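You operate a simulated robot arm through the tools that you are given. There is no shell and no other tool. Be economical: measure what you need, move in short steps, check, and stop when the job is done.

Carry out the task below with a simulated robot arm. There is one attempt and no reset: what you move stays moved.

## Task
Open the tray bench drawer, take the teal block and put it in the inside of the tray bench drawer and shut the drawer again. Then put the medium walnut carton on the lower shelf of the bucket bench. Then switch the tower switch on. Then stack the mini tray that says "walnuts" from the top of the low grey cabinet on top of the mini tray marked "pecan". Then switch the brake lever off. Then put the big blue tub on the top of the store bench away on the top of the bucket bench. Keep to this order. Set down upright: teal block. The brake lever goes to its stop.

The check looks at the end state, three seconds after you hand in, the way a careful person would. Anything else that was tipped, shoved, dropped, spilled or broken makes it a failure.

## Robot
A 6-joint arm with a two-finger gripper on a trunk, on a base that drives. Base frame: it is fixed to the floor where the robot stands at the start and does not move with it; the origin is under the middle of the robot, x ahead of it, y to its left, z up. Lengths are in m, angles in degrees, forces in N, time in s.
Its first joint turns from -166.0 to 166.0 degrees. Places, roughly: big blue tub (30x24x11 cm) [0.9, 5.2, 0.9]; brake lever [0.4, 3.1, 0.8]; inside of the tray bench drawer [0.7, 0, 0.7]; lower shelf of the bucket bench [0.8, 1.1, 0.3]; medium walnut carton [1, 0.5, 1]; mini tray [-4, 9.25, 1]; teal block (5x4x5 cm) [0.8, -0.1, 0.9]; top of the bucket bench [0.8, 1.1, 0.9]; tower switch [-1.4, 1.7, 1.9]; tray bench drawer [0.7, 0, 0.8]. Payload 1.71 kg.
Tool frame: the origin (TCP) lies between the finger pads and is the grasp point; the fingertips stand 0.02 m ahead of it; z points along the fingers, y is the line along which they close. The gripper opens to 0.096 m. The gripper's body begins 0.113 m behind the TCP.
Orientation is that of the tool frame in the base frame, as [roll, pitch, yaw] about the fixed x, y, z axes, in that order (R = Rz(yaw) Ry(pitch) Rx(roll)). With the fingers straight down and closing along the base's y, the tool's x points along the base's -x, its y along +y and its z along -z.

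## Interface
- The arm moves only by the tool jog_arm. Its argument "motion" is a list that holds one entry, the list of rows, each a list of 6 numbers: the shift along the tool's x, y, z in m, then the turn, a rotation vector about the tool's x, y, z in degrees. In form: [[[tx, ty, tz, wx, wy, wz], ...]]. A call has 1 to 20 rows; each row is the pose to reach, as a shift and turn from the pose commanded when the call began, along the tool's axes at that moment. "hand" is the finger opening in m, from 0 to 0.096, set as the call begins (left out, the last holds). Rows are played at 5 a second. More than 0.05 m and 8.6 degrees between two rows, or a gripper value outside its range, and nothing of the call is played. Where a pose cannot be reached the arm comes as near as it can. A force on the tool above 40 N (or 10 N above the force at the start of the call, whichever is more), or a blocked arm, ends the call early, and 0.2 s more pass. Each finger travels about 0.045 m/s and halts on what it meets, pressing with about 29 N; the grip force reading is that of the motor and also rises with nothing between the fingers. The clock runs only during rows and for 0.2 s after the last one: add rows that repeat a pose to give the fingers time. The reply holds the time, the measured pose of the TCP, the force on the tool along the base axes, the opening and the grip force, in the units named above and with some noise, with the torque about the TCP (base axes, N m) and any sound that the robot's microphone picked up.
- Cameras (640 x 400 px; columns grow to the right, rows downward): "scene" is now at [0.0579, 0.2122, 1.453]; the picture's right is [-0.03, -1.00, 0.00], its down [-0.81, 0.03, -0.58] and it looks along [0.58, -0.02, -0.81] (base axes); focal length 271 px, centre (320, 200). "wrist" rides on the gripper at [0.066, 0.014, -0.145] in the tool frame; the picture's right is [-0.21, 0.98, 0.00], its down [-0.88, -0.18, -0.45] and it looks along [-0.44, -0.09, 0.90] (tool axes); focal length 275 px, centre (320, 200). There is no depth. A picture from a camera that has moved, and an enlarged one, comes with that camera's place and axes in the base frame and with its lens. The place of the scene camera against the robot may be out by one fixed shift of up to 0.025 m in any direction.
- grab_frame(camera): a new picture of that camera. No time passes.
- move_column(by): slides the trunk up (or, below 0, down) by that many m; the arm and the scene camera ride with it, the base frame stays. It gives what a move gives, with no picture.
- roll_base(legs): drives the robot by 1 to 6 legs, each [ahead, turn to the left] in m and degrees, along the robot's own axes; the way and the turn of a leg run together, so that a leg with both is an arc; at most 1.5 m and 180 degrees a leg. The arm and the cameras ride along, it lands a little off, and it stops where it bumps. It gives what a move gives.
- aim_head(pan, tilt): turns the head with the scene camera to pan (to the left, within 143 degrees either way) and tilt (down, from -29 to 69), counted from straight ahead of the robot. It gives what a move gives.
- inspect(camera, box): a new picture of the part [left, top, right, bottom] of that camera's present view, enlarged. No time passes.
- hand_in(): hands the job in; it is judged then, once.

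Go step by step. Nothing tells you exact positions but the pictures and the camera data: compare them with the known pose of the tool, close in by small moves and look again before you grip or let go. The budget is 186 turns and 164 pictures, counting those below and the enlarged ones. Unless the task says otherwise, let go and move clear before handing in.

The tools are called after ">>>" by a JSON object that holds its "method" and its "body". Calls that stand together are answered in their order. jog_arm: Moves the arm, as the interface text tells. Its arguments: {"type":"object","properties":{"motion":{"type":"array"},"hand":{"type":"number"}},"required":["motion"]} The other tools are called the same way: move_column (by) slides the trunk up or down; roll_base (legs) drives the base; aim_head (pan, tilt) turns the head that bears the scene camera; grab_frame (camera) takes a picture; inspect (camera, box) takes an enlarged picture of a part of a camera's view; hand_in () hands the job in.

At the start:

```text
time: 0.0
position: [0.4864, 0.3892, 1.1035]
ee_rot: [180.0, 0.0, 180.0]
wrist_force: [-0.4, -0.9, -0.2]
ft_torque: [0.01, 0.01, 0.0]
finger_gap: 0.0962
grip_force: 0.0
trunk travel left (down, up): [-0.05, 0.34]
robot x, y, heading: [-0.0021, -0.0035, 0.1]
head pan, tilt: [-2.0, 53.5]
```

scene: 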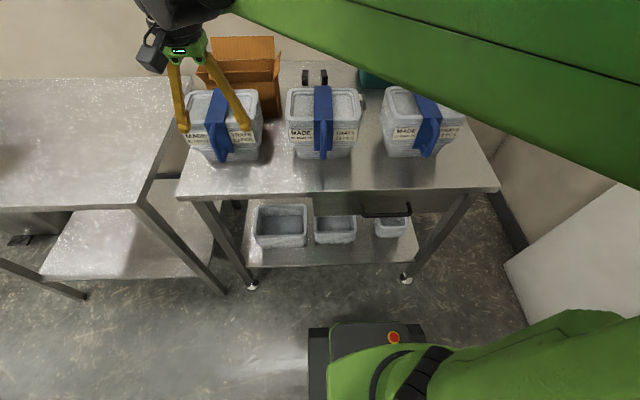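
wrist: 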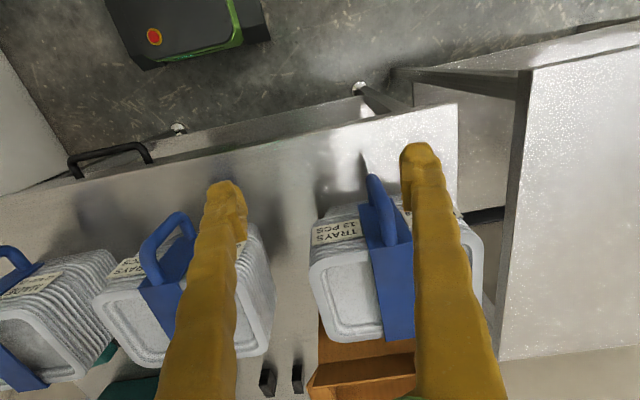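

I see the tray bench with three strapped tray stacks, a brown carton, a teal thing behind the right stacks, and a drawer handle at the front right. I'll take closer looks.

>>> {"method": "inspect", "body": {"camera": "scene", "box": [170, 30, 510, 260]}}

>>> {"method": "inspect", "body": {"camera": "wrist", "box": [0, 130, 500, 400]}}

```text
1.74 times, centred on (340, 145) of scene
camera zoom: at [0.0579, 0.2122, 1.453], right [-0.03, -1.0, 0.0], down [-0.81, 0.03, -0.58], along [0.58, -0.02, -0.81], focal length 472 px, centre (285, 296)
```

zoom: 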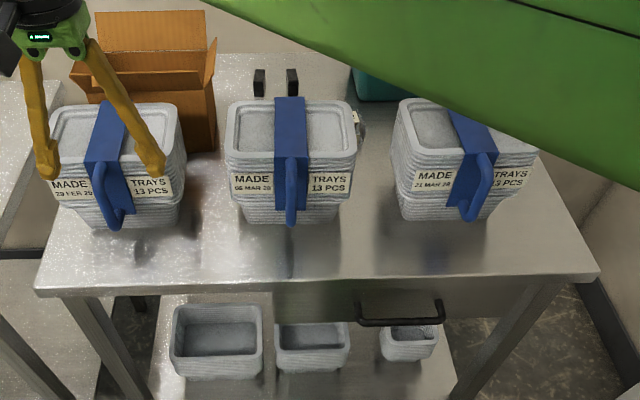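

```text
1.28 times, centred on (250, 265) of wrist
camera zoom: at [0.4207, 0.4024, 1.2476], right [0.21, 0.98, 0.0], down [0.88, -0.18, 0.44], along [0.43, -0.09, -0.9], focal length 352 px, centre (410, 117)
```

zoom: 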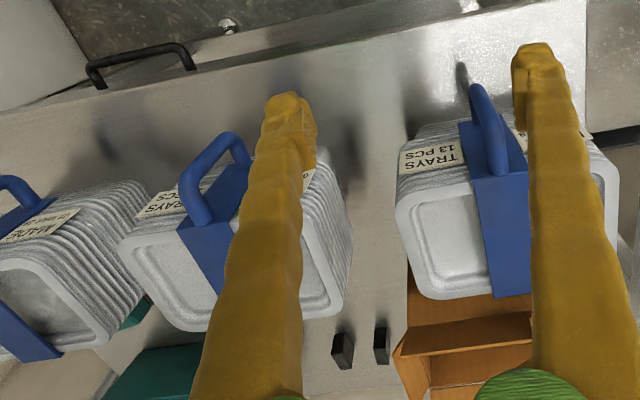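

The small teal block appears to sit around [0.82, -0.11, 0.9], behind the right tray stack, and the handle is around [0.47, 0, 0.78]. I'll back off so the handle can be gripped horizontally, then look.

>>> {"method": "roll_base", "body": {"legs": [[-0.3, 0]]}}

>>> {"method": "grab_frame", "body": {"camera": "scene"}}

```text
time: 2.6
position: [0.1714, 0.3901, 1.11]
ee_rot: [179.9, 0.9, -179.7]
wrist_force: [-0.9, -0.8, -0.9]
ft_torque: [0.02, 0.01, -0.01]
finger_gap: 0.0956
grip_force: 0.1
trunk travel left (down, up): [-0.05, 0.34]
robot x, y, heading: [-0.2945, -0.0037, 0.4]
head pan, tilt: [-2.0, 53.5]
```

```text
159 pictures are left
camera scene: at [-0.2396, 0.2119, 1.453], right [-0.03, -1.0, 0.0], down [-0.81, 0.02, -0.58], along [0.58, -0.02, -0.81], focal length 271 px, centre (320, 200)
```

scene: 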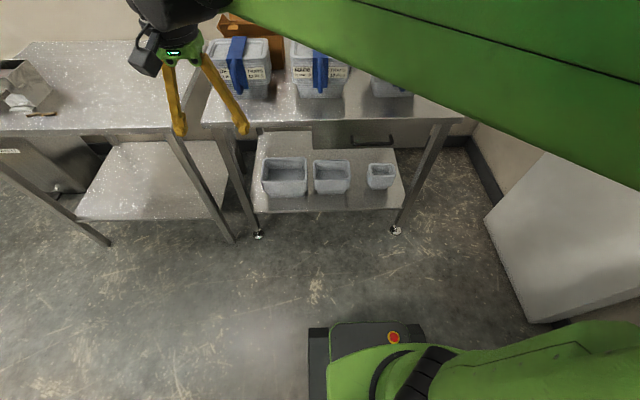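

The table and drawer are ahead, free in front. I'll swing the gripper to point ahead with fingers closing vertically, in front of the handle.

>>> {"method": "jog_arm", "body": {"motion": [[[-0.005, -0.023, 0.01, -4.62, -4.62, 4.62], [-0.01, -0.046, 0.02, -9.24, -9.24, 9.24], [-0.016, -0.07, 0.03, -13.86, -13.86, 13.86], [-0.021, -0.093, 0.04, -18.48, -18.48, 18.48], [-0.027, -0.117, 0.05, -23.1, -23.1, 23.1], [-0.032, -0.14, 0.06, -27.72, -27.72, 27.72], [-0.037, -0.163, 0.07, -32.34, -32.34, 32.34], [-0.043, -0.187, 0.08, -36.96, -36.96, 36.96], [-0.048, -0.21, 0.09, -41.58, -41.58, 41.58], [-0.053, -0.233, 0.1, -46.2, -46.2, 46.2], [-0.059, -0.257, 0.11, -50.82, -50.82, 50.82], [-0.064, -0.28, 0.12, -55.44, -55.44, 55.44], [-0.069, -0.303, 0.13, -60.06, -60.06, 60.06], [-0.075, -0.327, 0.14, -64.68, -64.68, 64.68], [-0.08, -0.35, 0.15, -69.28, -69.28, 69.28], [-0.08, -0.35, 0.15, -69.28, -69.28, 69.28]]], "hand": 0.07}}

>>> {"method": "grab_frame", "body": {"camera": "scene"}}

>>> {"method": "grab_frame", "body": {"camera": "wrist"}}

```text
time: 6.0
position: [0.2438, 0.0345, 0.9625]
ee_rot: [91.8, 0.2, 92.8]
wrist_force: [0.3, -0.3, -0.4]
ft_torque: [0.05, -0.01, 0.01]
finger_gap: 0.07
grip_force: 0.1
out of reach, approached as far as the arm can: row 15, 16
trunk travel left (down, up): [-0.05, 0.34]
robot x, y, heading: [-0.2947, -0.0025, 0.2]
head pan, tilt: [-2.0, 53.5]
```

```text
158 pictures are left
camera scene: at [-0.2399, 0.2119, 1.453], right [-0.03, -1.0, 0.0], down [-0.81, 0.02, -0.58], along [0.58, -0.02, -0.81], focal length 271 px, centre (320, 200)
```

scene: 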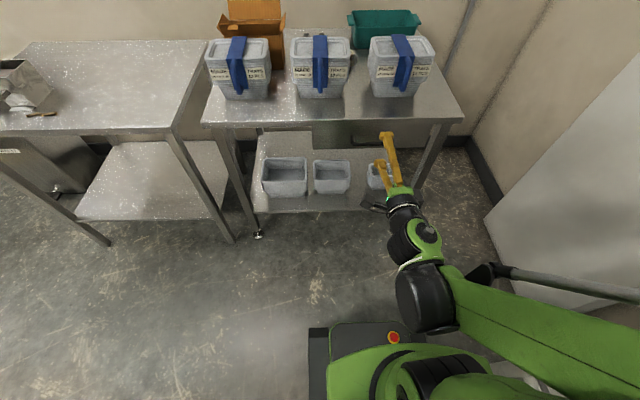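

```text
157 pictures are left
camera wrist: at [0.0963, 0.0929, 0.9802], right [0.04, -0.2, 0.98], down [-0.41, -0.9, -0.17], along [0.91, -0.39, -0.12], focal length 275 px, centre (320, 200)
```

wrist: 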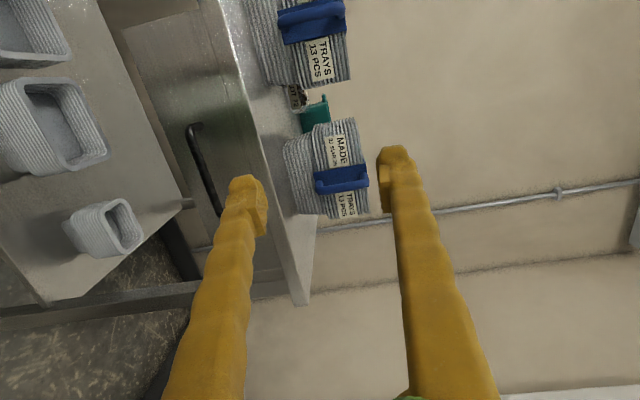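

The gripper points ahead at the handle side but the arm is cramped there. I'll look behind me before backing further.

>>> {"method": "aim_head", "body": {"pan": 140, "tilt": 35}}

>>> {"method": "grab_frame", "body": {"camera": "scene"}}

>>> {"method": "aim_head", "body": {"pan": 75, "tilt": 30}}

>>> {"method": "grab_frame", "body": {"camera": "scene"}}

```text
time: 8.2
position: [0.243, 0.0341, 0.9629]
ee_rot: [91.8, 0.1, 92.7]
wrist_force: [0.4, 0.5, 0.1]
ft_torque: [0.05, -0.02, 0.0]
finger_gap: 0.0701
grip_force: 0.1
trunk travel left (down, up): [-0.05, 0.34]
robot x, y, heading: [-0.2947, -0.0043, 0.3]
head pan, tilt: [140.0, 35.0]
```

```text
156 pictures are left
camera scene: at [-0.3807, 0.2705, 1.4816], right [0.64, 0.77, -0.01], down [0.43, -0.37, -0.83], along [-0.64, 0.52, -0.56], focal length 271 px, centre (320, 200)
```

scene: 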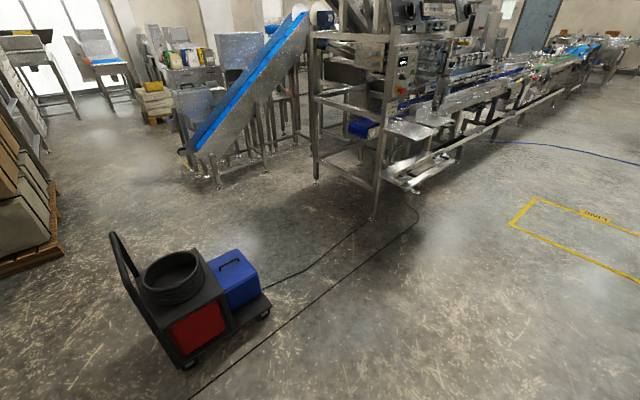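

```text
time: 9.6
position: [0.244, 0.0343, 0.963]
ee_rot: [91.9, 0.1, 92.8]
wrist_force: [-0.6, 0.3, -0.4]
ft_torque: [-0.01, -0.03, -0.03]
finger_gap: 0.0698
grip_force: 0.1
trunk travel left (down, up): [-0.05, 0.34]
robot x, y, heading: [-0.2986, -0.0024, 0.2]
head pan, tilt: [75.0, 30.0]
```

```text
155 pictures are left
camera scene: at [-0.2899, 0.3016, 1.488], right [0.97, -0.25, -0.01], down [-0.14, -0.48, -0.86], along [0.21, 0.84, -0.5], focal length 271 px, centre (320, 200)
```

scene: 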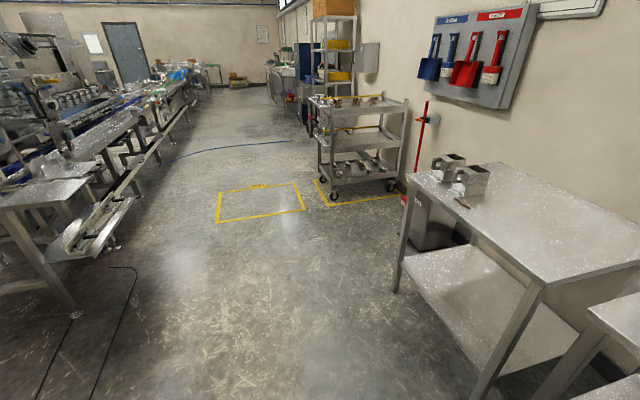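

Behind is free for over a metre (cart at about x=-1.6). I'll back up 0.2 m and bring the head forward.

>>> {"method": "roll_base", "body": {"legs": [[-0.2, 0]]}}

>>> {"method": "aim_head", "body": {"pan": -8, "tilt": 40}}

>>> {"method": "jog_arm", "body": {"motion": [[[-0.01, -0.03, 0.03, 0, 0, 0], [-0.02, -0.06, 0.06, 0, 0, 0], [-0.03, -0.1, 0.09, 0, 0, 0], [-0.03, -0.14, 0.11, 0, 0, 0], [-0.03, -0.18, 0.13, 0, 0, 0], [-0.03, -0.18, 0.13, 0, 0, 0]]]}}

>>> {"method": "grab_frame", "body": {"camera": "scene"}}

>>> {"method": "grab_frame", "body": {"camera": "wrist"}}

```text
time: 11.5
position: [0.0466, 0.0333, 0.9613]
ee_rot: [92.0, 0.1, 92.6]
wrist_force: [1.0, -0.4, -0.7]
ft_torque: [0.0, 0.04, 0.04]
finger_gap: 0.0697
grip_force: 0.0
trunk travel left (down, up): [-0.05, 0.34]
robot x, y, heading: [-0.4961, -0.0026, 0.2]
head pan, tilt: [75.0, 30.0]
```

```text
time: 13.1
position: [0.026, 0.0316, 0.9737]
ee_rot: [90.6, 0.3, 92.6]
wrist_force: [0.1, -0.3, -0.7]
ft_torque: [0.01, -0.07, -0.06]
finger_gap: 0.0697
grip_force: 0.0
trunk travel left (down, up): [-0.05, 0.34]
robot x, y, heading: [-0.4968, -0.0058, -0.1]
head pan, tilt: [-8.0, 40.0]
```

```text
refused: row 3 steps farther than a row can; nothing moved
```

```text
154 pictures are left
camera scene: at [-0.457, 0.202, 1.4729], right [-0.14, -0.99, 0.0], down [-0.63, 0.09, -0.77], along [0.76, -0.11, -0.64], focal length 271 px, centre (320, 200)
```

scene: 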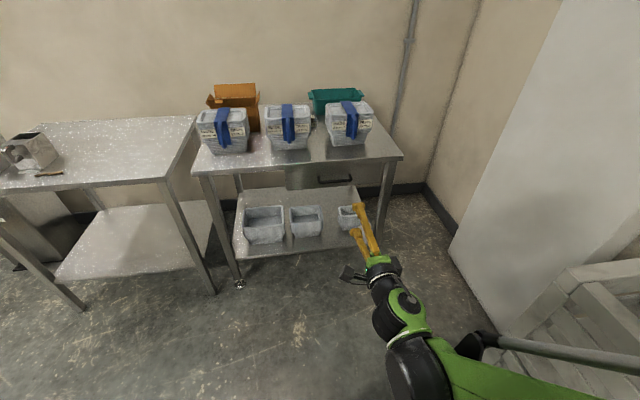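

```text
153 pictures are left
camera wrist: at [-0.1223, 0.0911, 0.9879], right [0.02, -0.2, 0.98], down [-0.41, -0.9, -0.17], along [0.91, -0.4, -0.1], focal length 275 px, centre (320, 200)
```

wrist: 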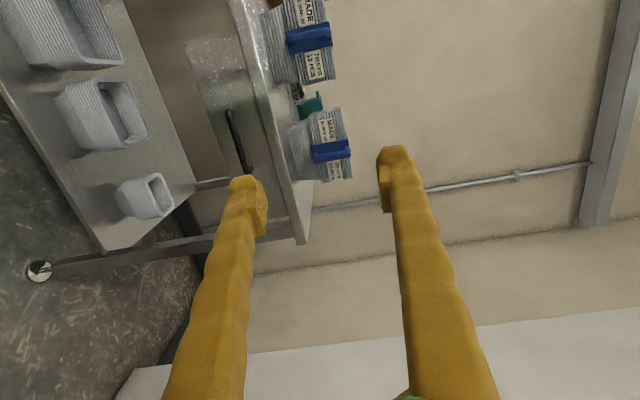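

The handle is ahead at about [0.485, 0.005, 0.767]; I'll advance and lower the gripper toward it.

>>> {"method": "jog_arm", "body": {"motion": [[[-0.003, -0.025, 0.035, 0, 0, 0], [-0.006, -0.05, 0.07, 0, 0, 0], [-0.009, -0.075, 0.105, 0, 0, 0], [-0.012, -0.1, 0.14, 0, 0, 0], [-0.015, -0.125, 0.175, 0, 0, 0], [-0.018, -0.15, 0.21, 0, 0, 0], [-0.021, -0.175, 0.245, 0, 0, 0], [-0.024, -0.2, 0.28, 0, 0, 0], [-0.024, -0.2, 0.31, 0, 0, 0], [-0.024, -0.2, 0.31, 0, 0, 0]]]}}

>>> {"method": "grab_frame", "body": {"camera": "wrist"}}

>>> {"method": "grab_frame", "body": {"camera": "scene"}}

```text
time: 15.3
position: [0.3504, 0.0255, 0.7743]
ee_rot: [91.4, 0.3, 92.4]
wrist_force: [0.6, 0.2, -0.1]
ft_torque: [0.01, 0.01, 0.0]
finger_gap: 0.07
grip_force: 0.0
out of reach, approached as far as the arm can: row 3, 4, 5, 6, 7, 8, 9, 10
trunk travel left (down, up): [-0.05, 0.34]
robot x, y, heading: [-0.4983, -0.0004, 0.1]
head pan, tilt: [-8.0, 40.0]
```

```text
152 pictures are left
camera wrist: at [0.2033, 0.0867, 0.7905], right [0.03, -0.2, 0.98], down [-0.41, -0.9, -0.17], along [0.91, -0.4, -0.11], focal length 275 px, centre (320, 200)
```

wrist: 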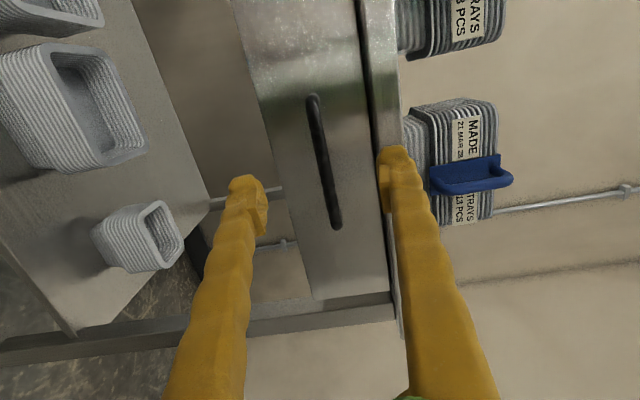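

```text
151 pictures are left
camera scene: at [-0.4281, 0.2019, 1.4717], right [-0.14, -0.99, 0.0], down [-0.65, 0.09, -0.76], along [0.75, -0.11, -0.65], focal length 271 px, centre (320, 200)
```

scene: 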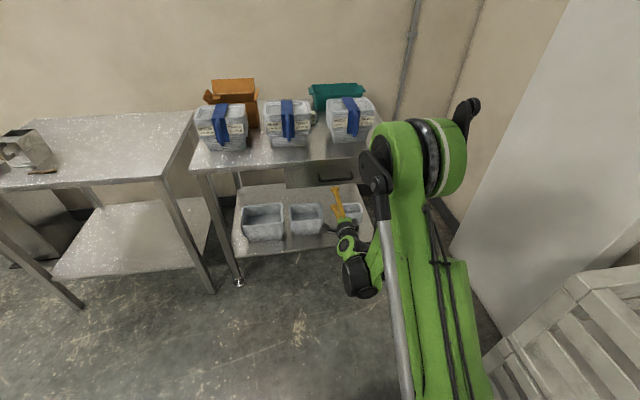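

The bar centre is at about [0.485, 0.005, 0.770], nearly level with the gripper. I'll narrow the fingers to 4.5 cm and advance.

>>> {"method": "jog_arm", "body": {"motion": [[[-0.005, 0, 0.03, 0, 0, 0], [-0.01, 0, 0.06, 0, 0, 0], [-0.015, -0.002, 0.09, 0, 0, 0], [-0.015, -0.004, 0.1, 0, 0, 0], [-0.015, -0.004, 0.1, 0, 0, 0]]], "hand": 0.045}}

>>> {"method": "grab_frame", "body": {"camera": "wrist"}}

```text
time: 16.5
position: [0.4505, 0.0163, 0.7674]
ee_rot: [91.4, 0.2, 92.3]
wrist_force: [0.9, -0.3, 0.5]
ft_torque: [0.04, -0.01, -0.02]
finger_gap: 0.045
grip_force: 0.0
trunk travel left (down, up): [-0.05, 0.34]
robot x, y, heading: [-0.4956, -0.0025, -0.1]
head pan, tilt: [-8.0, 40.0]
```

```text
150 pictures are left
camera wrist: at [0.3035, 0.0766, 0.7845], right [0.03, -0.2, 0.98], down [-0.41, -0.89, -0.17], along [0.91, -0.4, -0.11], focal length 275 px, centre (320, 200)
```

wrist: 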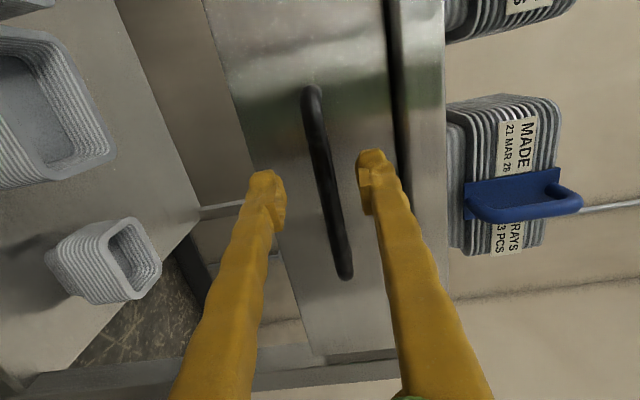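

The bar lies between the fingers. I'll go 3 cm further and close.

>>> {"method": "jog_arm", "body": {"motion": [[[0, 0.001, 0.01, 0, 0, 0], [0, 0.001, 0.02, 0, 0, 0], [0, 0.001, 0.03, 0, 0, 0], [0, 0.001, 0.03, 0, 0, 0]]]}}

>>> {"method": "grab_frame", "body": {"camera": "wrist"}}

```text
time: 17.5
position: [0.4812, 0.0172, 0.7686]
ee_rot: [91.5, 0.2, 92.4]
wrist_force: [-0.2, -0.4, -0.7]
ft_torque: [-0.01, -0.01, -0.02]
finger_gap: 0.045
grip_force: 0.1
trunk travel left (down, up): [-0.05, 0.34]
robot x, y, heading: [-0.4967, 0.0005, 0.1]
head pan, tilt: [-8.0, 40.0]
```

```text
149 pictures are left
camera wrist: at [0.3338, 0.0769, 0.785], right [0.03, -0.2, 0.98], down [-0.41, -0.89, -0.17], along [0.91, -0.4, -0.11], focal length 275 px, centre (320, 200)
```

wrist: 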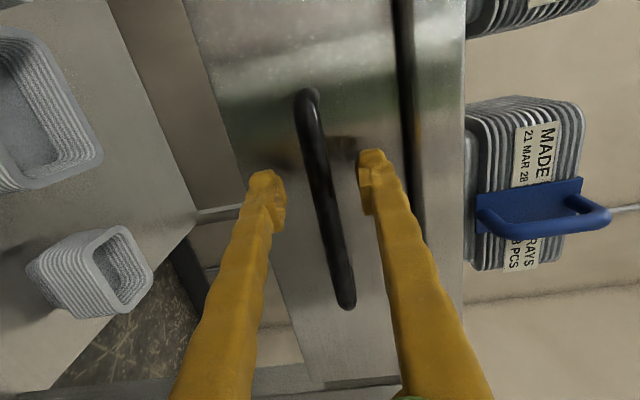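

Closing on the bar.

>>> {"method": "jog_arm", "body": {"motion": [[[0, 0, 0, 0, 0, 0], [0, 0, 0, 0, 0, 0], [0, 0, 0, 0, 0, 0], [0, 0, 0, 0, 0, 0], [0, 0, 0, 0, 0, 0]]], "hand": 0.0}}

>>> {"method": "grab_frame", "body": {"camera": "wrist"}}

```text
time: 18.7
position: [0.4795, 0.0171, 0.7704]
ee_rot: [91.3, 0.1, 92.3]
wrist_force: [4.0, 0.5, 27.7]
ft_torque: [0.16, -0.01, -0.15]
finger_gap: 0.009
grip_force: 35.0
trunk travel left (down, up): [-0.05, 0.34]
robot x, y, heading: [-0.5004, -0.005, -0.1]
head pan, tilt: [-8.0, 40.0]
```

```text
148 pictures are left
camera wrist: at [0.3328, 0.0769, 0.7866], right [0.03, -0.2, 0.98], down [-0.41, -0.89, -0.17], along [0.91, -0.4, -0.11], focal length 275 px, centre (320, 200)
```

wrist: 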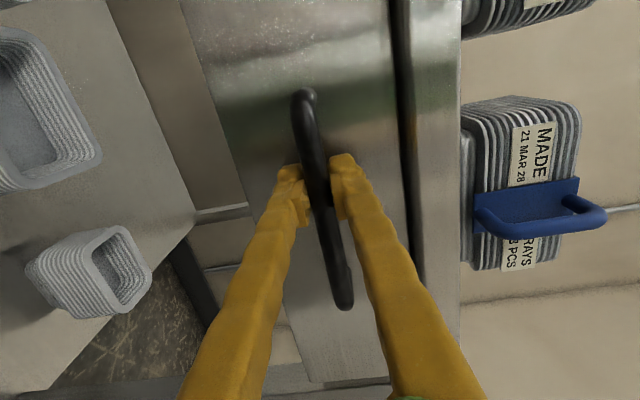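

Gripped, with a slight vertical load; I'll ease down a few mm and pull the drawer out.

>>> {"method": "jog_arm", "body": {"motion": [[[0, -0.004, 0, 0, 0, 0], [0, -0.004, -0.02, 0, 0, 0], [0, -0.004, -0.04, 0, 0, 0], [0, -0.004, -0.06, 0, 0, 0], [0, -0.004, -0.08, 0, 0, 0], [0, -0.004, -0.1, 0, 0, 0], [0, -0.004, -0.12, 0, 0, 0]]]}}

>>> {"method": "grab_frame", "body": {"camera": "scene"}}

```text
time: 19.1
position: [0.4715, 0.018, 0.7752]
ee_rot: [91.4, 0.2, 91.8]
wrist_force: [0.2, -29.9, -76.7]
ft_torque: [-0.24, 0.09, 0.04]
finger_gap: 0.0191
grip_force: 35.4
trunk travel left (down, up): [-0.05, 0.34]
robot x, y, heading: [-0.4963, -0.0018, -0.1]
head pan, tilt: [-8.0, 40.0]
stopped in row 1: the force on the tool passed its limit at 46 N (the readings are from after the stop); the commanded pose is now the measured one
```

```text
147 pictures are left
camera scene: at [-0.4226, 0.2004, 1.47], right [-0.14, -0.99, 0.0], down [-0.65, 0.09, -0.75], along [0.75, -0.11, -0.66], focal length 271 px, centre (320, 200)
```

scene: 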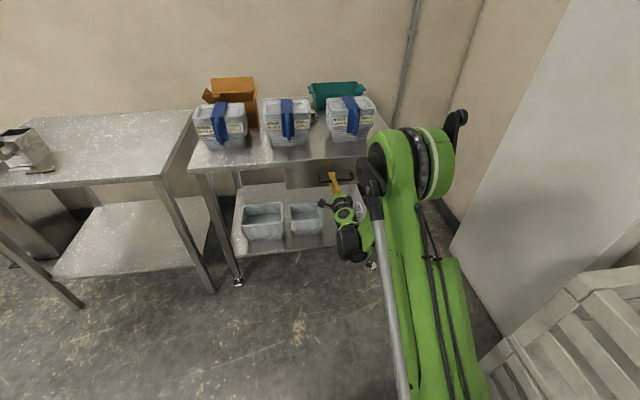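

The force rose; I'll look at how the fingers sit on the bar now.

>>> {"method": "jog_arm", "body": {"motion": [[[0, 0, 0, 0, 0, 0], [0, 0, 0, 0, 0, 0]]], "hand": 0.0}}

>>> {"method": "grab_frame", "body": {"camera": "wrist"}}

```text
time: 19.6
position: [0.4718, 0.0192, 0.7775]
ee_rot: [91.5, 0.2, 92.0]
wrist_force: [-0.8, -29.9, -76.0]
ft_torque: [-0.25, 0.02, -0.08]
finger_gap: 0.0224
grip_force: 35.1
trunk travel left (down, up): [-0.05, 0.34]
robot x, y, heading: [-0.4975, -0.0044, 0.0]
head pan, tilt: [-8.0, 40.0]
```

```text
146 pictures are left
camera wrist: at [0.3251, 0.0806, 0.7932], right [0.03, -0.2, 0.98], down [-0.42, -0.89, -0.17], along [0.91, -0.41, -0.11], focal length 275 px, centre (320, 200)
```

wrist: 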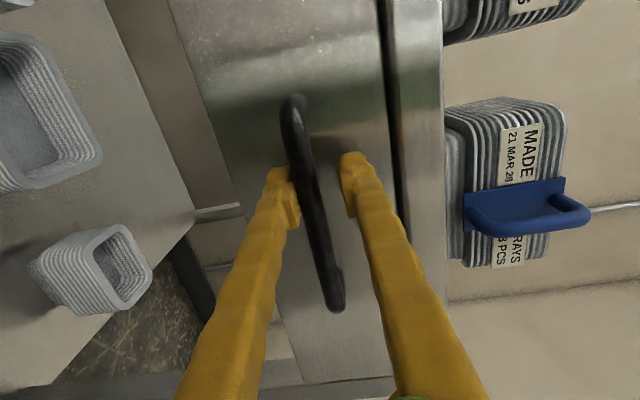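

The bar centre sits near z=0.772. I'll open, recentre and close again.

>>> {"method": "jog_arm", "body": {"motion": [[[0, 0, 0, 0, 0, 0], [0, 0, 0, 0, 0, 0], [0, -0.003, 0, 0, 0, 0], [0, -0.005, 0, 0, 0, 0], [0, -0.005, 0, 0, 0, 0]]], "hand": 0.045}}

>>> {"method": "grab_frame", "body": {"camera": "wrist"}}

```text
time: 20.9
position: [0.4692, 0.0235, 0.7751]
ee_rot: [91.2, 0.3, 92.0]
wrist_force: [-0.2, -0.1, 0.4]
ft_torque: [-0.02, -0.02, 0.01]
finger_gap: 0.045
grip_force: 0.0
trunk travel left (down, up): [-0.05, 0.34]
robot x, y, heading: [-0.4965, -0.004, -0.1]
head pan, tilt: [-8.0, 40.0]
```

```text
145 pictures are left
camera wrist: at [0.3222, 0.0828, 0.7919], right [0.03, -0.2, 0.98], down [-0.42, -0.89, -0.17], along [0.91, -0.4, -0.11], focal length 275 px, centre (320, 200)
```

wrist: 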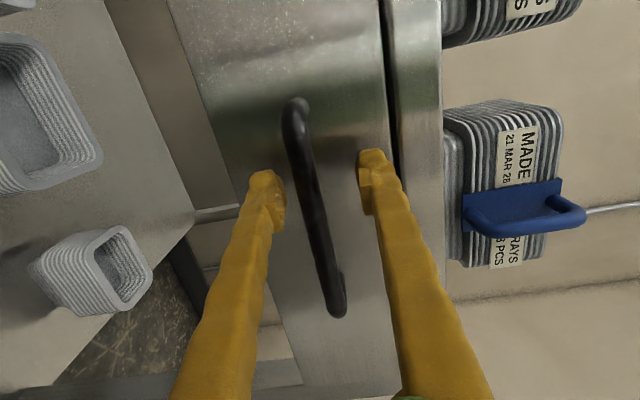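

Slightly high still; down 4 mm, forward 1 cm, then close softly.

>>> {"method": "jog_arm", "body": {"motion": [[[0, -0.003, 0.005, 0, 0, 0], [0, -0.0035, 0.01, 0, 0, 0], [0, -0.0035, 0.01, 0, 0, 0]]]}}

>>> {"method": "jog_arm", "body": {"motion": [[[0, 0, 0, 0, 0, 0], [0, 0, 0, 0, 0, 0], [0, 0, 0, 0, 0, 0], [0, 0, 0, 0, 0, 0]]], "hand": 0.004}}

```text
time: 21.6
position: [0.4795, 0.024, 0.7717]
ee_rot: [91.2, 0.2, 92.0]
wrist_force: [0.4, 0.5, -0.3]
ft_torque: [-0.04, 0.04, -0.01]
finger_gap: 0.0447
grip_force: 0.0
trunk travel left (down, up): [-0.05, 0.34]
robot x, y, heading: [-0.4958, -0.0014, -0.0]
head pan, tilt: [-8.0, 40.0]
```

```text
time: 22.6
position: [0.4802, 0.0234, 0.7731]
ee_rot: [91.1, 0.3, 92.1]
wrist_force: [-0.5, -0.8, -13.3]
ft_torque: [0.0, -0.15, 0.08]
finger_gap: 0.0116
grip_force: 5.6
trunk travel left (down, up): [-0.05, 0.34]
robot x, y, heading: [-0.5014, -0.0035, -0.3]
head pan, tilt: [-8.0, 40.0]
```

Held with little load. Now pulling straight back.

>>> {"method": "jog_arm", "body": {"motion": [[[0, -0.001, -0.01, 0, 0, 0], [0, -0.001, -0.03, 0, 0, 0], [0, -0.001, -0.05, 0, 0, 0], [0, -0.001, -0.07, 0, 0, 0], [0, -0.001, -0.09, 0, 0, 0], [0, -0.001, -0.11, 0, 0, 0], [0, -0.001, -0.13, 0, 0, 0]]], "hand": 0.0}}

>>> {"method": "grab_frame", "body": {"camera": "wrist"}}

```text
time: 23.5
position: [0.4206, 0.0237, 0.7806]
ee_rot: [91.2, 0.2, 91.9]
wrist_force: [-1.7, -26.4, -85.8]
ft_torque: [-0.23, -0.93, -0.04]
finger_gap: 0.0311
grip_force: 34.6
trunk travel left (down, up): [-0.05, 0.34]
robot x, y, heading: [-0.4973, -0.0047, -0.1]
head pan, tilt: [-8.0, 40.0]
stopped in row 4: the force on the tool passed its limit at 42 N (the readings are from after the stop); the commanded pose is now the measured one
```

```text
144 pictures are left
camera wrist: at [0.274, 0.0839, 0.7959], right [0.03, -0.2, 0.98], down [-0.42, -0.89, -0.17], along [0.91, -0.41, -0.11], focal length 275 px, centre (320, 200)
```

wrist: 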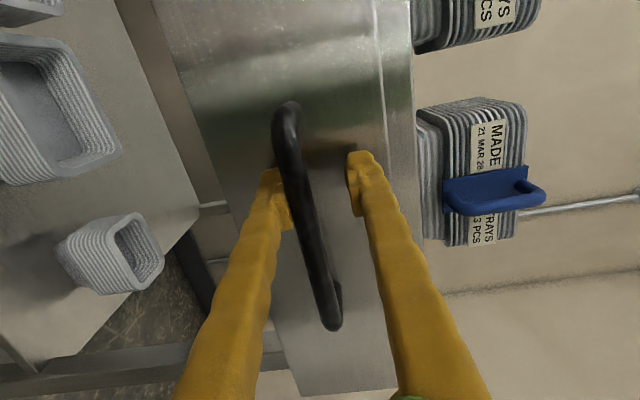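

The drawer came out about 5 cm before a vertical load stopped it. I'll re-centre on the bar (z≈0.770) and regrip.

>>> {"method": "jog_arm", "body": {"motion": [[[0, 0, 0, 0, 0, 0], [0, -0.004, 0, 0, 0, 0], [0, -0.01, 0, 0, 0, 0], [0, -0.01, 0.003, 0, 0, 0], [0, -0.01, 0.003, 0, 0, 0]]], "hand": 0.045}}

>>> {"method": "jog_arm", "body": {"motion": [[[0, 0, 0, 0, 0, 0], [0, 0, 0, 0, 0, 0], [0, 0, 0, 0, 0, 0], [0, 0, 0, 0, 0, 0]]], "hand": 0.005}}

```text
time: 24.7
position: [0.4216, 0.027, 0.7755]
ee_rot: [91.0, 0.3, 92.1]
wrist_force: [0.0, -0.2, 0.1]
ft_torque: [-0.01, -0.01, 0.01]
finger_gap: 0.0451
grip_force: 0.1
trunk travel left (down, up): [-0.05, 0.34]
robot x, y, heading: [-0.4973, -0.0057, -0.1]
head pan, tilt: [-8.0, 40.0]
```

```text
time: 25.7
position: [0.4227, 0.0267, 0.774]
ee_rot: [91.0, 0.3, 92.1]
wrist_force: [-0.6, -1.2, -22.8]
ft_torque: [0.04, -0.25, 0.07]
finger_gap: 0.0166
grip_force: 9.5
trunk travel left (down, up): [-0.05, 0.34]
robot x, y, heading: [-0.4983, -0.0054, -0.1]
head pan, tilt: [-8.0, 40.0]
```

Still a bit high; easing down 3.5 mm until the vertical load vanishes.

>>> {"method": "jog_arm", "body": {"motion": [[[0, -0.002, 0, 0, 0, 0], [0, -0.004, 0, 0, 0, 0], [0, -0.004, 0, 0, 0, 0], [0, -0.004, 0, 0, 0, 0]]], "hand": 0.012}}

>>> {"method": "jog_arm", "body": {"motion": [[[0, 0, 0, 0, 0, 0], [0, 0, 0, 0, 0, 0]]], "hand": 0.005}}

```text
time: 26.7
position: [0.4215, 0.0264, 0.7713]
ee_rot: [91.0, 0.2, 92.0]
wrist_force: [-0.6, 0.7, 0.7]
ft_torque: [0.0, 0.02, 0.01]
finger_gap: 0.0119
grip_force: 0.0
trunk travel left (down, up): [-0.05, 0.34]
robot x, y, heading: [-0.4954, -0.0018, -0.0]
head pan, tilt: [-8.0, 40.0]
```

```text
time: 27.3
position: [0.4225, 0.0257, 0.771]
ee_rot: [91.0, 0.3, 92.1]
wrist_force: [0.7, -0.2, -9.2]
ft_torque: [0.02, -0.12, 0.02]
finger_gap: 0.0095
grip_force: 2.7
trunk travel left (down, up): [-0.05, 0.34]
robot x, y, heading: [-0.4954, -0.0038, 0.2]
head pan, tilt: [-8.0, 40.0]
```

Nearly balanced. One more mm down, grip firmly and pull in short segments.

>>> {"method": "jog_arm", "body": {"motion": [[[0, -0.001, 0, 0, 0, 0], [0, -0.001, 0, 0, 0, 0], [0, -0.0015, -0.02, 0, 0, 0], [0, -0.002, -0.04, 0, 0, 0], [0, -0.0025, -0.06, 0, 0, 0], [0, -0.003, -0.08, 0, 0, 0], [0, -0.003, -0.08, 0, 0, 0]]], "hand": 0.003}}

>>> {"method": "grab_frame", "body": {"camera": "wrist"}}

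```text
time: 28.7
position: [0.3437, 0.0276, 0.782]
ee_rot: [90.9, 0.2, 91.7]
wrist_force: [-2.4, -33.4, -83.9]
ft_torque: [-0.44, -1.0, 0.3]
finger_gap: 0.0357
grip_force: 34.8
out of reach, approached as far as the arm can: row 6
trunk travel left (down, up): [-0.05, 0.34]
robot x, y, heading: [-0.4967, -0.0017, 0.1]
head pan, tilt: [-8.0, 40.0]
stopped in row 6: the force on the tool passed its limit at 61 N (the readings are from after the stop); the commanded pose is now the measured one
```

```text
143 pictures are left
camera wrist: at [0.1963, 0.0893, 0.7966], right [0.02, -0.2, 0.98], down [-0.42, -0.89, -0.17], along [0.91, -0.41, -0.1], focal length 275 px, centre (320, 200)
```

wrist: 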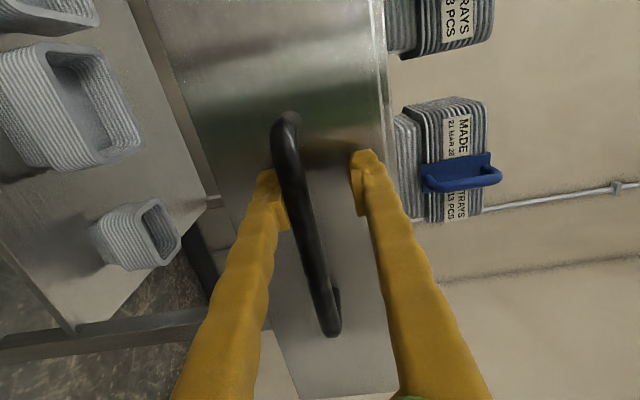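

Drawer is out ~13 cm; the arm is at its near limit, so I'll regrip and use the base to pull the rest.

>>> {"method": "jog_arm", "body": {"motion": [[[0, 0, 0, 0, 0, 0], [0, -0.006, 0, 0, 0, 0], [0, -0.015, 0, 0, 0, 0], [0, -0.015, 0, 0, 0, 0]]], "hand": 0.045}}

>>> {"method": "jog_arm", "body": {"motion": [[[0, 0, 0, 0, 0, 0], [0, 0, 0, 0, 0, 0], [0, 0, 0, 0, 0, 0], [0, 0, 0, 0, 0, 0]]], "hand": 0.009}}

```text
time: 29.7
position: [0.3489, 0.0312, 0.7785]
ee_rot: [90.5, 0.4, 91.9]
wrist_force: [0.9, 0.5, -1.7]
ft_torque: [0.02, 0.02, 0.0]
finger_gap: 0.045
grip_force: 0.0
out of reach, approached as far as the arm can: row 2, 3, 4
trunk travel left (down, up): [-0.05, 0.34]
robot x, y, heading: [-0.4993, -0.0029, 0.1]
head pan, tilt: [-8.0, 40.0]
```

```text
time: 30.7
position: [0.3496, 0.0302, 0.7774]
ee_rot: [90.7, 0.5, 92.1]
wrist_force: [0.4, -4.9, -33.1]
ft_torque: [0.1, -0.59, 0.18]
finger_gap: 0.0263
grip_force: 13.1
trunk travel left (down, up): [-0.05, 0.34]
robot x, y, heading: [-0.4985, -0.0011, 0.2]
head pan, tilt: [-8.0, 40.0]
```

The arm is at its limit here, so I'll open, back the base 0.15 m and re-approach.

>>> {"method": "jog_arm", "body": {"motion": [[[0, 0, 0, 0, 0, 0], [0, 0, 0, 0, 0, 0], [0, 0, 0, 0, 0, 0]]], "hand": 0.05}}

>>> {"method": "roll_base", "body": {"legs": [[-0.15, 0]]}}

>>> {"method": "move_column", "body": {"by": -0.03}}

>>> {"method": "jog_arm", "body": {"motion": [[[0, 0.01, 0.03, 0, 0, 0], [0, 0.02, 0.06, 0, 0, 0], [0, 0.023, 0.09, 0, 0, 0], [0, 0.023, 0.12, 0, 0, 0], [0, 0.023, 0.12, 0, 0, 0]]]}}

>>> {"method": "grab_frame", "body": {"camera": "wrist"}}

```text
time: 31.5
position: [0.3501, 0.0309, 0.7794]
ee_rot: [90.5, 0.4, 91.9]
wrist_force: [0.3, -0.1, 0.1]
ft_torque: [0.01, -0.03, -0.05]
finger_gap: 0.0499
grip_force: 0.1
trunk travel left (down, up): [-0.05, 0.34]
robot x, y, heading: [-0.5001, -0.0036, -0.2]
head pan, tilt: [-8.0, 40.0]
```

```text
time: 33.1
position: [0.1976, 0.0327, 0.778]
ee_rot: [90.6, 0.4, 92.2]
wrist_force: [0.2, 0.4, 1.1]
ft_torque: [0.02, 0.02, -0.02]
finger_gap: 0.0501
grip_force: 0.1
trunk travel left (down, up): [-0.05, 0.34]
robot x, y, heading: [-0.6502, -0.002, 0.1]
head pan, tilt: [-8.0, 40.0]
```

```text
time: 33.9
position: [0.1858, 0.0377, 0.7615]
ee_rot: [89.9, 0.4, 92.0]
wrist_force: [-0.4, 1.0, 0.4]
ft_torque: [-0.02, -0.01, 0.03]
finger_gap: 0.0497
grip_force: 0.1
trunk travel left (down, up): [-0.02, 0.37]
robot x, y, heading: [-0.6467, -0.0016, -0.2]
head pan, tilt: [-8.0, 40.0]
```

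```text
time: 35.1
position: [0.3036, 0.0427, 0.7867]
ee_rot: [89.8, 0.3, 91.9]
wrist_force: [-0.6, 0.4, -0.9]
ft_torque: [-0.02, 0.02, 0.02]
finger_gap: 0.0498
grip_force: 0.0
trunk travel left (down, up): [-0.02, 0.37]
robot x, y, heading: [-0.649, -0.0051, 0.0]
head pan, tilt: [-8.0, 40.0]
```

```text
142 pictures are left
camera wrist: at [0.1569, 0.1029, 0.7998], right [0.0, -0.2, 0.98], down [-0.42, -0.89, -0.18], along [0.91, -0.41, -0.09], focal length 275 px, centre (320, 200)
```

wrist: 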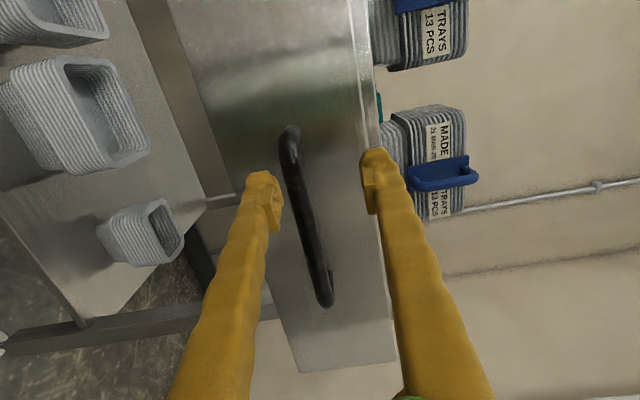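

Re-approach: bar at about [0.35, 0.005, 0.770].

>>> {"method": "jog_arm", "body": {"motion": [[[-0.01, -0.008, 0.01, 0, 0, 0], [-0.02, -0.0165, 0.025, 0, 0, 0], [-0.025, -0.0165, 0.042, 0, 0, 0], [-0.025, -0.0165, 0.042, 0, 0, 0]]]}}

>>> {"method": "jog_arm", "body": {"motion": [[[0, 0, 0, 0, 0, 0], [0, 0, 0, 0, 0, 0], [0, 0, 0, 0, 0, 0], [0, 0, 0, 0, 0, 0]]], "hand": 0.008}}

>>> {"method": "grab_frame", "body": {"camera": "wrist"}}

```text
time: 36.1
position: [0.3459, 0.0071, 0.7709]
ee_rot: [89.3, -13.1, 92.2]
wrist_force: [0.1, -0.3, 0.1]
ft_torque: [0.03, -0.03, -0.03]
finger_gap: 0.0497
grip_force: 0.0
out of reach, approached as far as the arm can: row 1, 2, 3
trunk travel left (down, up): [-0.02, 0.37]
robot x, y, heading: [-0.6471, -0.0048, 0.4]
head pan, tilt: [-8.0, 40.0]
```

```text
time: 37.1
position: [0.3473, 0.0081, 0.77]
ee_rot: [90.1, 0.5, 92.2]
wrist_force: [0.0, -1.7, 4.6]
ft_torque: [0.04, 0.03, -0.01]
finger_gap: 0.01
grip_force: 1.8
trunk travel left (down, up): [-0.02, 0.37]
robot x, y, heading: [-0.6508, 0.0003, 0.1]
head pan, tilt: [-8.0, 40.0]
```

```text
141 pictures are left
camera wrist: at [0.1995, 0.0686, 0.7824], right [0.01, -0.2, 0.98], down [-0.41, -0.89, -0.18], along [0.91, -0.4, -0.09], focal length 275 px, centre (320, 200)
```

wrist: 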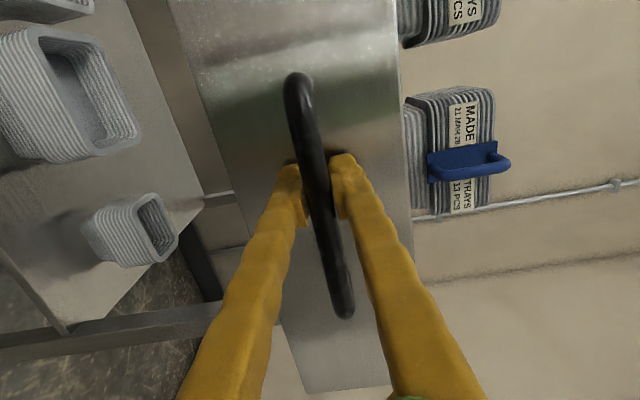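

Balanced grip on the bar's middle. I'll tighten and pull with the base.

>>> {"method": "jog_arm", "body": {"motion": [[[0, 0, 0, 0, 0, 0], [0, 0, 0, 0, 0, 0]]], "hand": 0.0}}

>>> {"method": "roll_base", "body": {"legs": [[-0.11, 0]]}}

>>> {"method": "grab_frame", "body": {"camera": "wrist"}}

>>> {"method": "grab_frame", "body": {"camera": "scene"}}

```text
time: 37.7
position: [0.3472, 0.0084, 0.7698]
ee_rot: [90.0, 0.3, 92.2]
wrist_force: [0.7, -2.7, 12.9]
ft_torque: [0.22, 0.22, 0.07]
finger_gap: 0.0074
grip_force: 35.1
trunk travel left (down, up): [-0.02, 0.37]
robot x, y, heading: [-0.6508, -0.0053, 0.2]
head pan, tilt: [-8.0, 40.0]
```

```text
time: 39.1
position: [0.238, 0.0081, 0.77]
ee_rot: [90.0, 0.4, 92.3]
wrist_force: [0.4, -30.5, 16.7]
ft_torque: [0.23, 0.26, 0.03]
finger_gap: 0.0074
grip_force: 34.9
trunk travel left (down, up): [-0.02, 0.37]
robot x, y, heading: [-0.7576, -0.0059, 0.1]
head pan, tilt: [-8.0, 40.0]
```

```text
140 pictures are left
camera wrist: at [0.0898, 0.0685, 0.7831], right [0.01, -0.2, 0.98], down [-0.41, -0.89, -0.18], along [0.91, -0.4, -0.09], focal length 275 px, centre (320, 200)
```

wrist: 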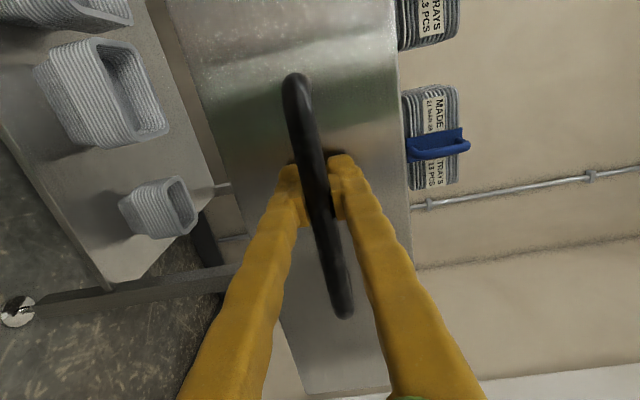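

```text
139 pictures are left
camera scene: at [-0.6926, 0.2002, 1.4421], right [-0.13, -0.99, 0.0], down [-0.65, 0.09, -0.76], along [0.75, -0.1, -0.65], focal length 271 px, centre (320, 200)
```

scene: 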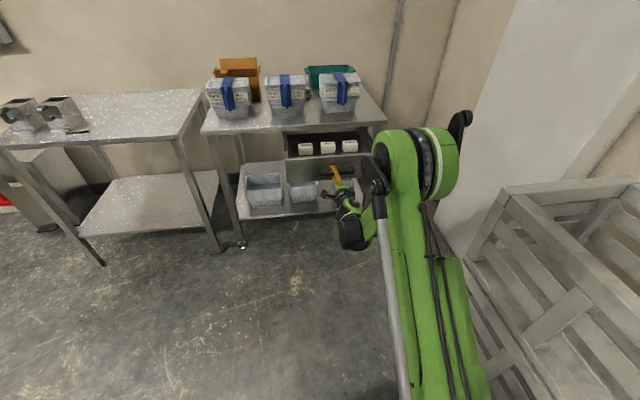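

The drawer is open about 24 cm, with three white items inside. I'll let go, back the gripper off, and look in.

>>> {"method": "jog_arm", "body": {"motion": [[[0, 0, 0, 0, 0, 0], [0, 0, 0, 0, 0, 0], [0, 0, 0, 0, 0, 0], [0, 0, -0.03, 0, 0, 0], [0, 0, -0.06, 0, 0, 0]]], "hand": 0.06}}

>>> {"method": "inspect", "body": {"camera": "scene", "box": [190, 50, 400, 210]}}

```text
time: 40.3
position: [0.1649, 0.0026, 0.785]
ee_rot: [89.6, 0.4, 92.4]
wrist_force: [-1.2, 0.9, -0.3]
ft_torque: [-0.02, -0.03, 0.01]
finger_gap: 0.0598
grip_force: 0.0
trunk travel left (down, up): [-0.02, 0.37]
robot x, y, heading: [-0.7585, -0.0007, 0.1]
head pan, tilt: [-8.0, 40.0]
```

```text
2.50 times, centred on (295, 130) of scene
camera zoom: at [-0.6908, 0.2019, 1.4417], right [-0.13, -0.99, 0.0], down [-0.65, 0.09, -0.76], along [0.75, -0.1, -0.66], focal length 678 px, centre (382, 375)
```

zoom: 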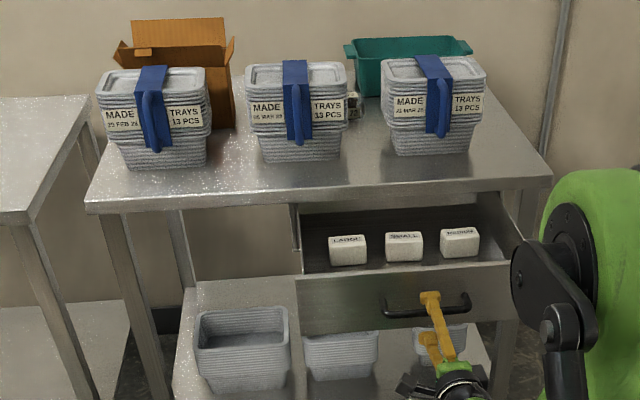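

Three labelled white blocks sit at the back of the open part; free space is in front of them (x≈0.30–0.44). Now raising the trunk and turning the gripper down again.

>>> {"method": "move_column", "body": {"by": 0.25}}

>>> {"method": "jog_arm", "body": {"motion": [[[0, 0.02, 0, 4.62, 4.62, -4.62], [0, 0.04, 0, 9.24, 9.24, -9.24], [0, 0.06, 0, 13.86, 13.86, -13.86], [0, 0.08, 0, 18.48, 18.48, -18.48], [0, 0.1, 0, 23.1, 23.1, -23.1], [0, 0.12, 0, 27.72, 27.72, -27.72], [0, 0.14, 0, 32.34, 32.34, -32.34], [0, 0.16, 0, 36.96, 36.96, -36.96], [0, 0.18, 0, 41.58, 41.58, -41.58], [0, 0.2, 0, 46.2, 46.2, -46.2], [0, 0.2, 0, 50.82, 50.82, -50.82], [0, 0.2, 0, 55.44, 55.44, -55.44], [0, 0.2, 0, 60.06, 60.06, -60.06], [0, 0.2, 0, 64.68, 64.68, -64.68], [0, 0.2, 0, 69.28, 69.28, -69.28], [0, 0.2, 0, 69.28, 69.28, -69.28]]]}}

>>> {"method": "aim_head", "body": {"pan": -10, "tilt": 35}}

>>> {"method": "grab_frame", "body": {"camera": "scene"}}

```text
time: 42.9
position: [0.166, 0.0018, 1.0347]
ee_rot: [89.5, 0.3, 92.4]
wrist_force: [0.5, -0.9, 0.0]
ft_torque: [0.0, 0.01, 0.02]
finger_gap: 0.06
grip_force: 0.1
trunk travel left (down, up): [-0.27, 0.12]
robot x, y, heading: [-0.7597, -0.0022, 0.1]
head pan, tilt: [-8.0, 40.0]
```

```text
time: 46.3
position: [0.1656, -0.0009, 1.2327]
ee_rot: [164.2, 2.9, -177.4]
wrist_force: [0.6, 0.0, -0.8]
ft_torque: [0.0, 0.08, 0.03]
finger_gap: 0.06
grip_force: 0.1
out of reach, approached as far as the arm can: row 1, 2, 3, 4, 5, 6, 7, 8, 9, 10, 11, 12, 13, 14, 15, 16
trunk travel left (down, up): [-0.27, 0.12]
robot x, y, heading: [-0.761, -0.0013, 0.2]
head pan, tilt: [-8.0, 40.0]
```

```text
time: 46.9
position: [0.1671, -0.0017, 1.2335]
ee_rot: [164.2, 3.0, -177.4]
wrist_force: [1.0, -0.2, 0.4]
ft_torque: [0.01, 0.01, -0.03]
finger_gap: 0.06
grip_force: 0.1
trunk travel left (down, up): [-0.27, 0.12]
robot x, y, heading: [-0.7567, -0.0005, 0.0]
head pan, tilt: [-10.0, 35.0]
```

```text
137 pictures are left
camera scene: at [-0.6845, 0.1984, 1.6992], right [-0.17, -0.99, 0.0], down [-0.58, 0.1, -0.81], along [0.8, -0.14, -0.59], focal length 271 px, centre (320, 200)
```

scene: 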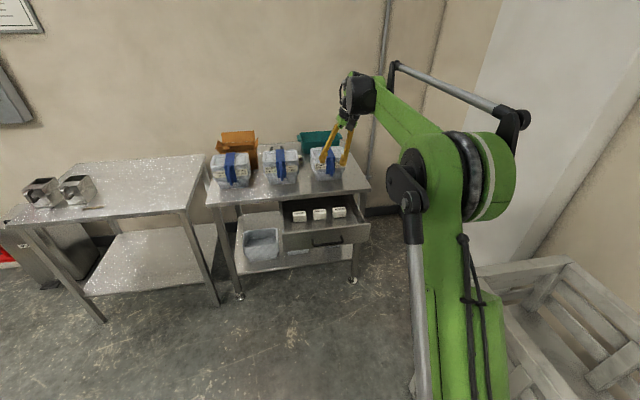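

The arm ended tilted by ~16°; I'll level it.

>>> {"method": "jog_arm", "body": {"motion": [[[0, 0, 0, 5, 0, 0], [0, 0, 0, 10, 0, 0], [0, 0, 0, 15.8, 0, 0], [0, 0, 0, 15.8, 0, 0], [0, 0, 0, 15.8, 0, 0]]]}}

>>> {"method": "grab_frame", "body": {"camera": "wrist"}}

```text
time: 48.1
position: [0.1624, -0.0032, 1.2345]
ee_rot: [164.2, 3.8, -177.8]
wrist_force: [-0.8, 0.3, 0.1]
ft_torque: [0.02, 0.01, 0.0]
finger_gap: 0.0599
grip_force: 0.0
out of reach, approached as far as the arm can: row 1, 2, 3, 4, 5
trunk travel left (down, up): [-0.27, 0.12]
robot x, y, heading: [-0.759, -0.0018, 0.2]
head pan, tilt: [-10.0, 35.0]
```

```text
136 pictures are left
camera wrist: at [0.0892, -0.0319, 1.3723], right [0.15, 0.95, 0.28], down [0.86, -0.27, 0.44], along [0.49, 0.17, -0.85], focal length 275 px, centre (320, 200)
```

wrist: 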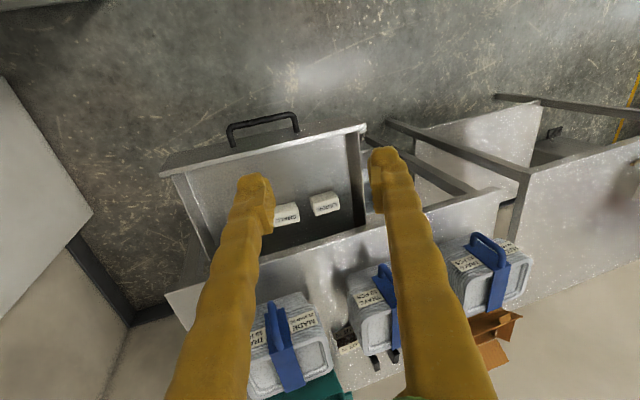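

This was the arm's outer reach. I'll retract toward me while leveling.

>>> {"method": "jog_arm", "body": {"motion": [[[0.04, 0, 0, 4, -1, 0], [0.08, 0, 0, 8, -2, 0], [0.12, 0, 0, 12, -3, 0], [0.16, 0, 0, 15.8, -3.8, 0], [0.2, 0, 0, 15.8, -3.8, 0], [0.24, 0, 0, 15.8, -3.8, 0], [0.24, 0, 0, 15.8, -3.8, 0]]]}}

>>> {"method": "roll_base", "body": {"legs": [[0.56, 0]]}}

>>> {"method": "aim_head", "body": {"pan": -15, "tilt": 45}}

>>> {"method": "grab_frame", "body": {"camera": "scene"}}

>>> {"method": "grab_frame", "body": {"camera": "wrist"}}

```text
time: 49.7
position: [-0.0784, -0.0035, 1.2147]
ee_rot: [164.9, 9.3, 179.0]
wrist_force: [0.4, -0.3, 0.0]
ft_torque: [-0.02, -0.07, -0.01]
finger_gap: 0.0599
grip_force: 0.0
out of reach, approached as far as the arm can: row 1, 2, 3, 4, 5, 6, 7
trunk travel left (down, up): [-0.27, 0.12]
robot x, y, heading: [-0.7594, -0.0035, 0.3]
head pan, tilt: [-10.0, 35.0]
```

```text
time: 54.0
position: [0.4911, 0.0056, 1.2141]
ee_rot: [164.8, 9.3, 179.4]
wrist_force: [-0.2, -0.9, -0.6]
ft_torque: [-0.02, 0.0, -0.03]
finger_gap: 0.0602
grip_force: 0.0
trunk travel left (down, up): [-0.27, 0.12]
robot x, y, heading: [-0.1929, -0.0013, 0.9]
head pan, tilt: [-10.0, 35.0]
```

```text
time: 54.7
position: [0.4684, 0.0058, 1.2263]
ee_rot: [164.8, 10.4, 179.4]
wrist_force: [-0.7, 0.5, 0.1]
ft_torque: [0.0, -0.09, -0.07]
finger_gap: 0.06
grip_force: 0.0
trunk travel left (down, up): [-0.27, 0.12]
robot x, y, heading: [-0.1894, -0.0013, 0.5]
head pan, tilt: [-15.0, 45.0]
```

```text
135 pictures are left
camera scene: at [-0.1329, 0.1976, 1.6848], right [-0.25, -0.97, 0.0], down [-0.69, 0.17, -0.7], along [0.68, -0.18, -0.71], focal length 271 px, centre (320, 200)
```

scene: 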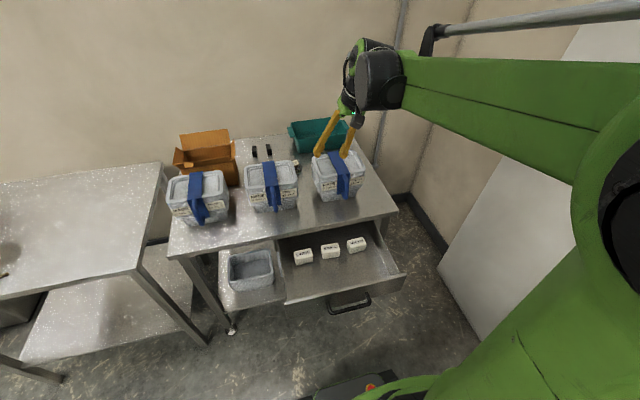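

```text
134 pictures are left
camera wrist: at [0.3783, -0.0184, 1.3552], right [0.17, 0.94, 0.29], down [0.79, -0.3, 0.53], along [0.59, 0.14, -0.8], focal length 275 px, centre (320, 200)
```

wrist: 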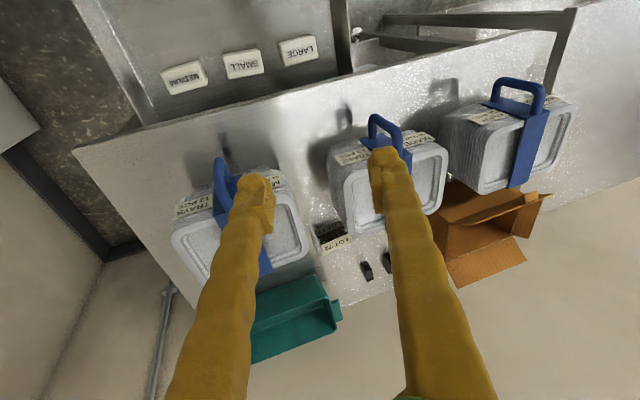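

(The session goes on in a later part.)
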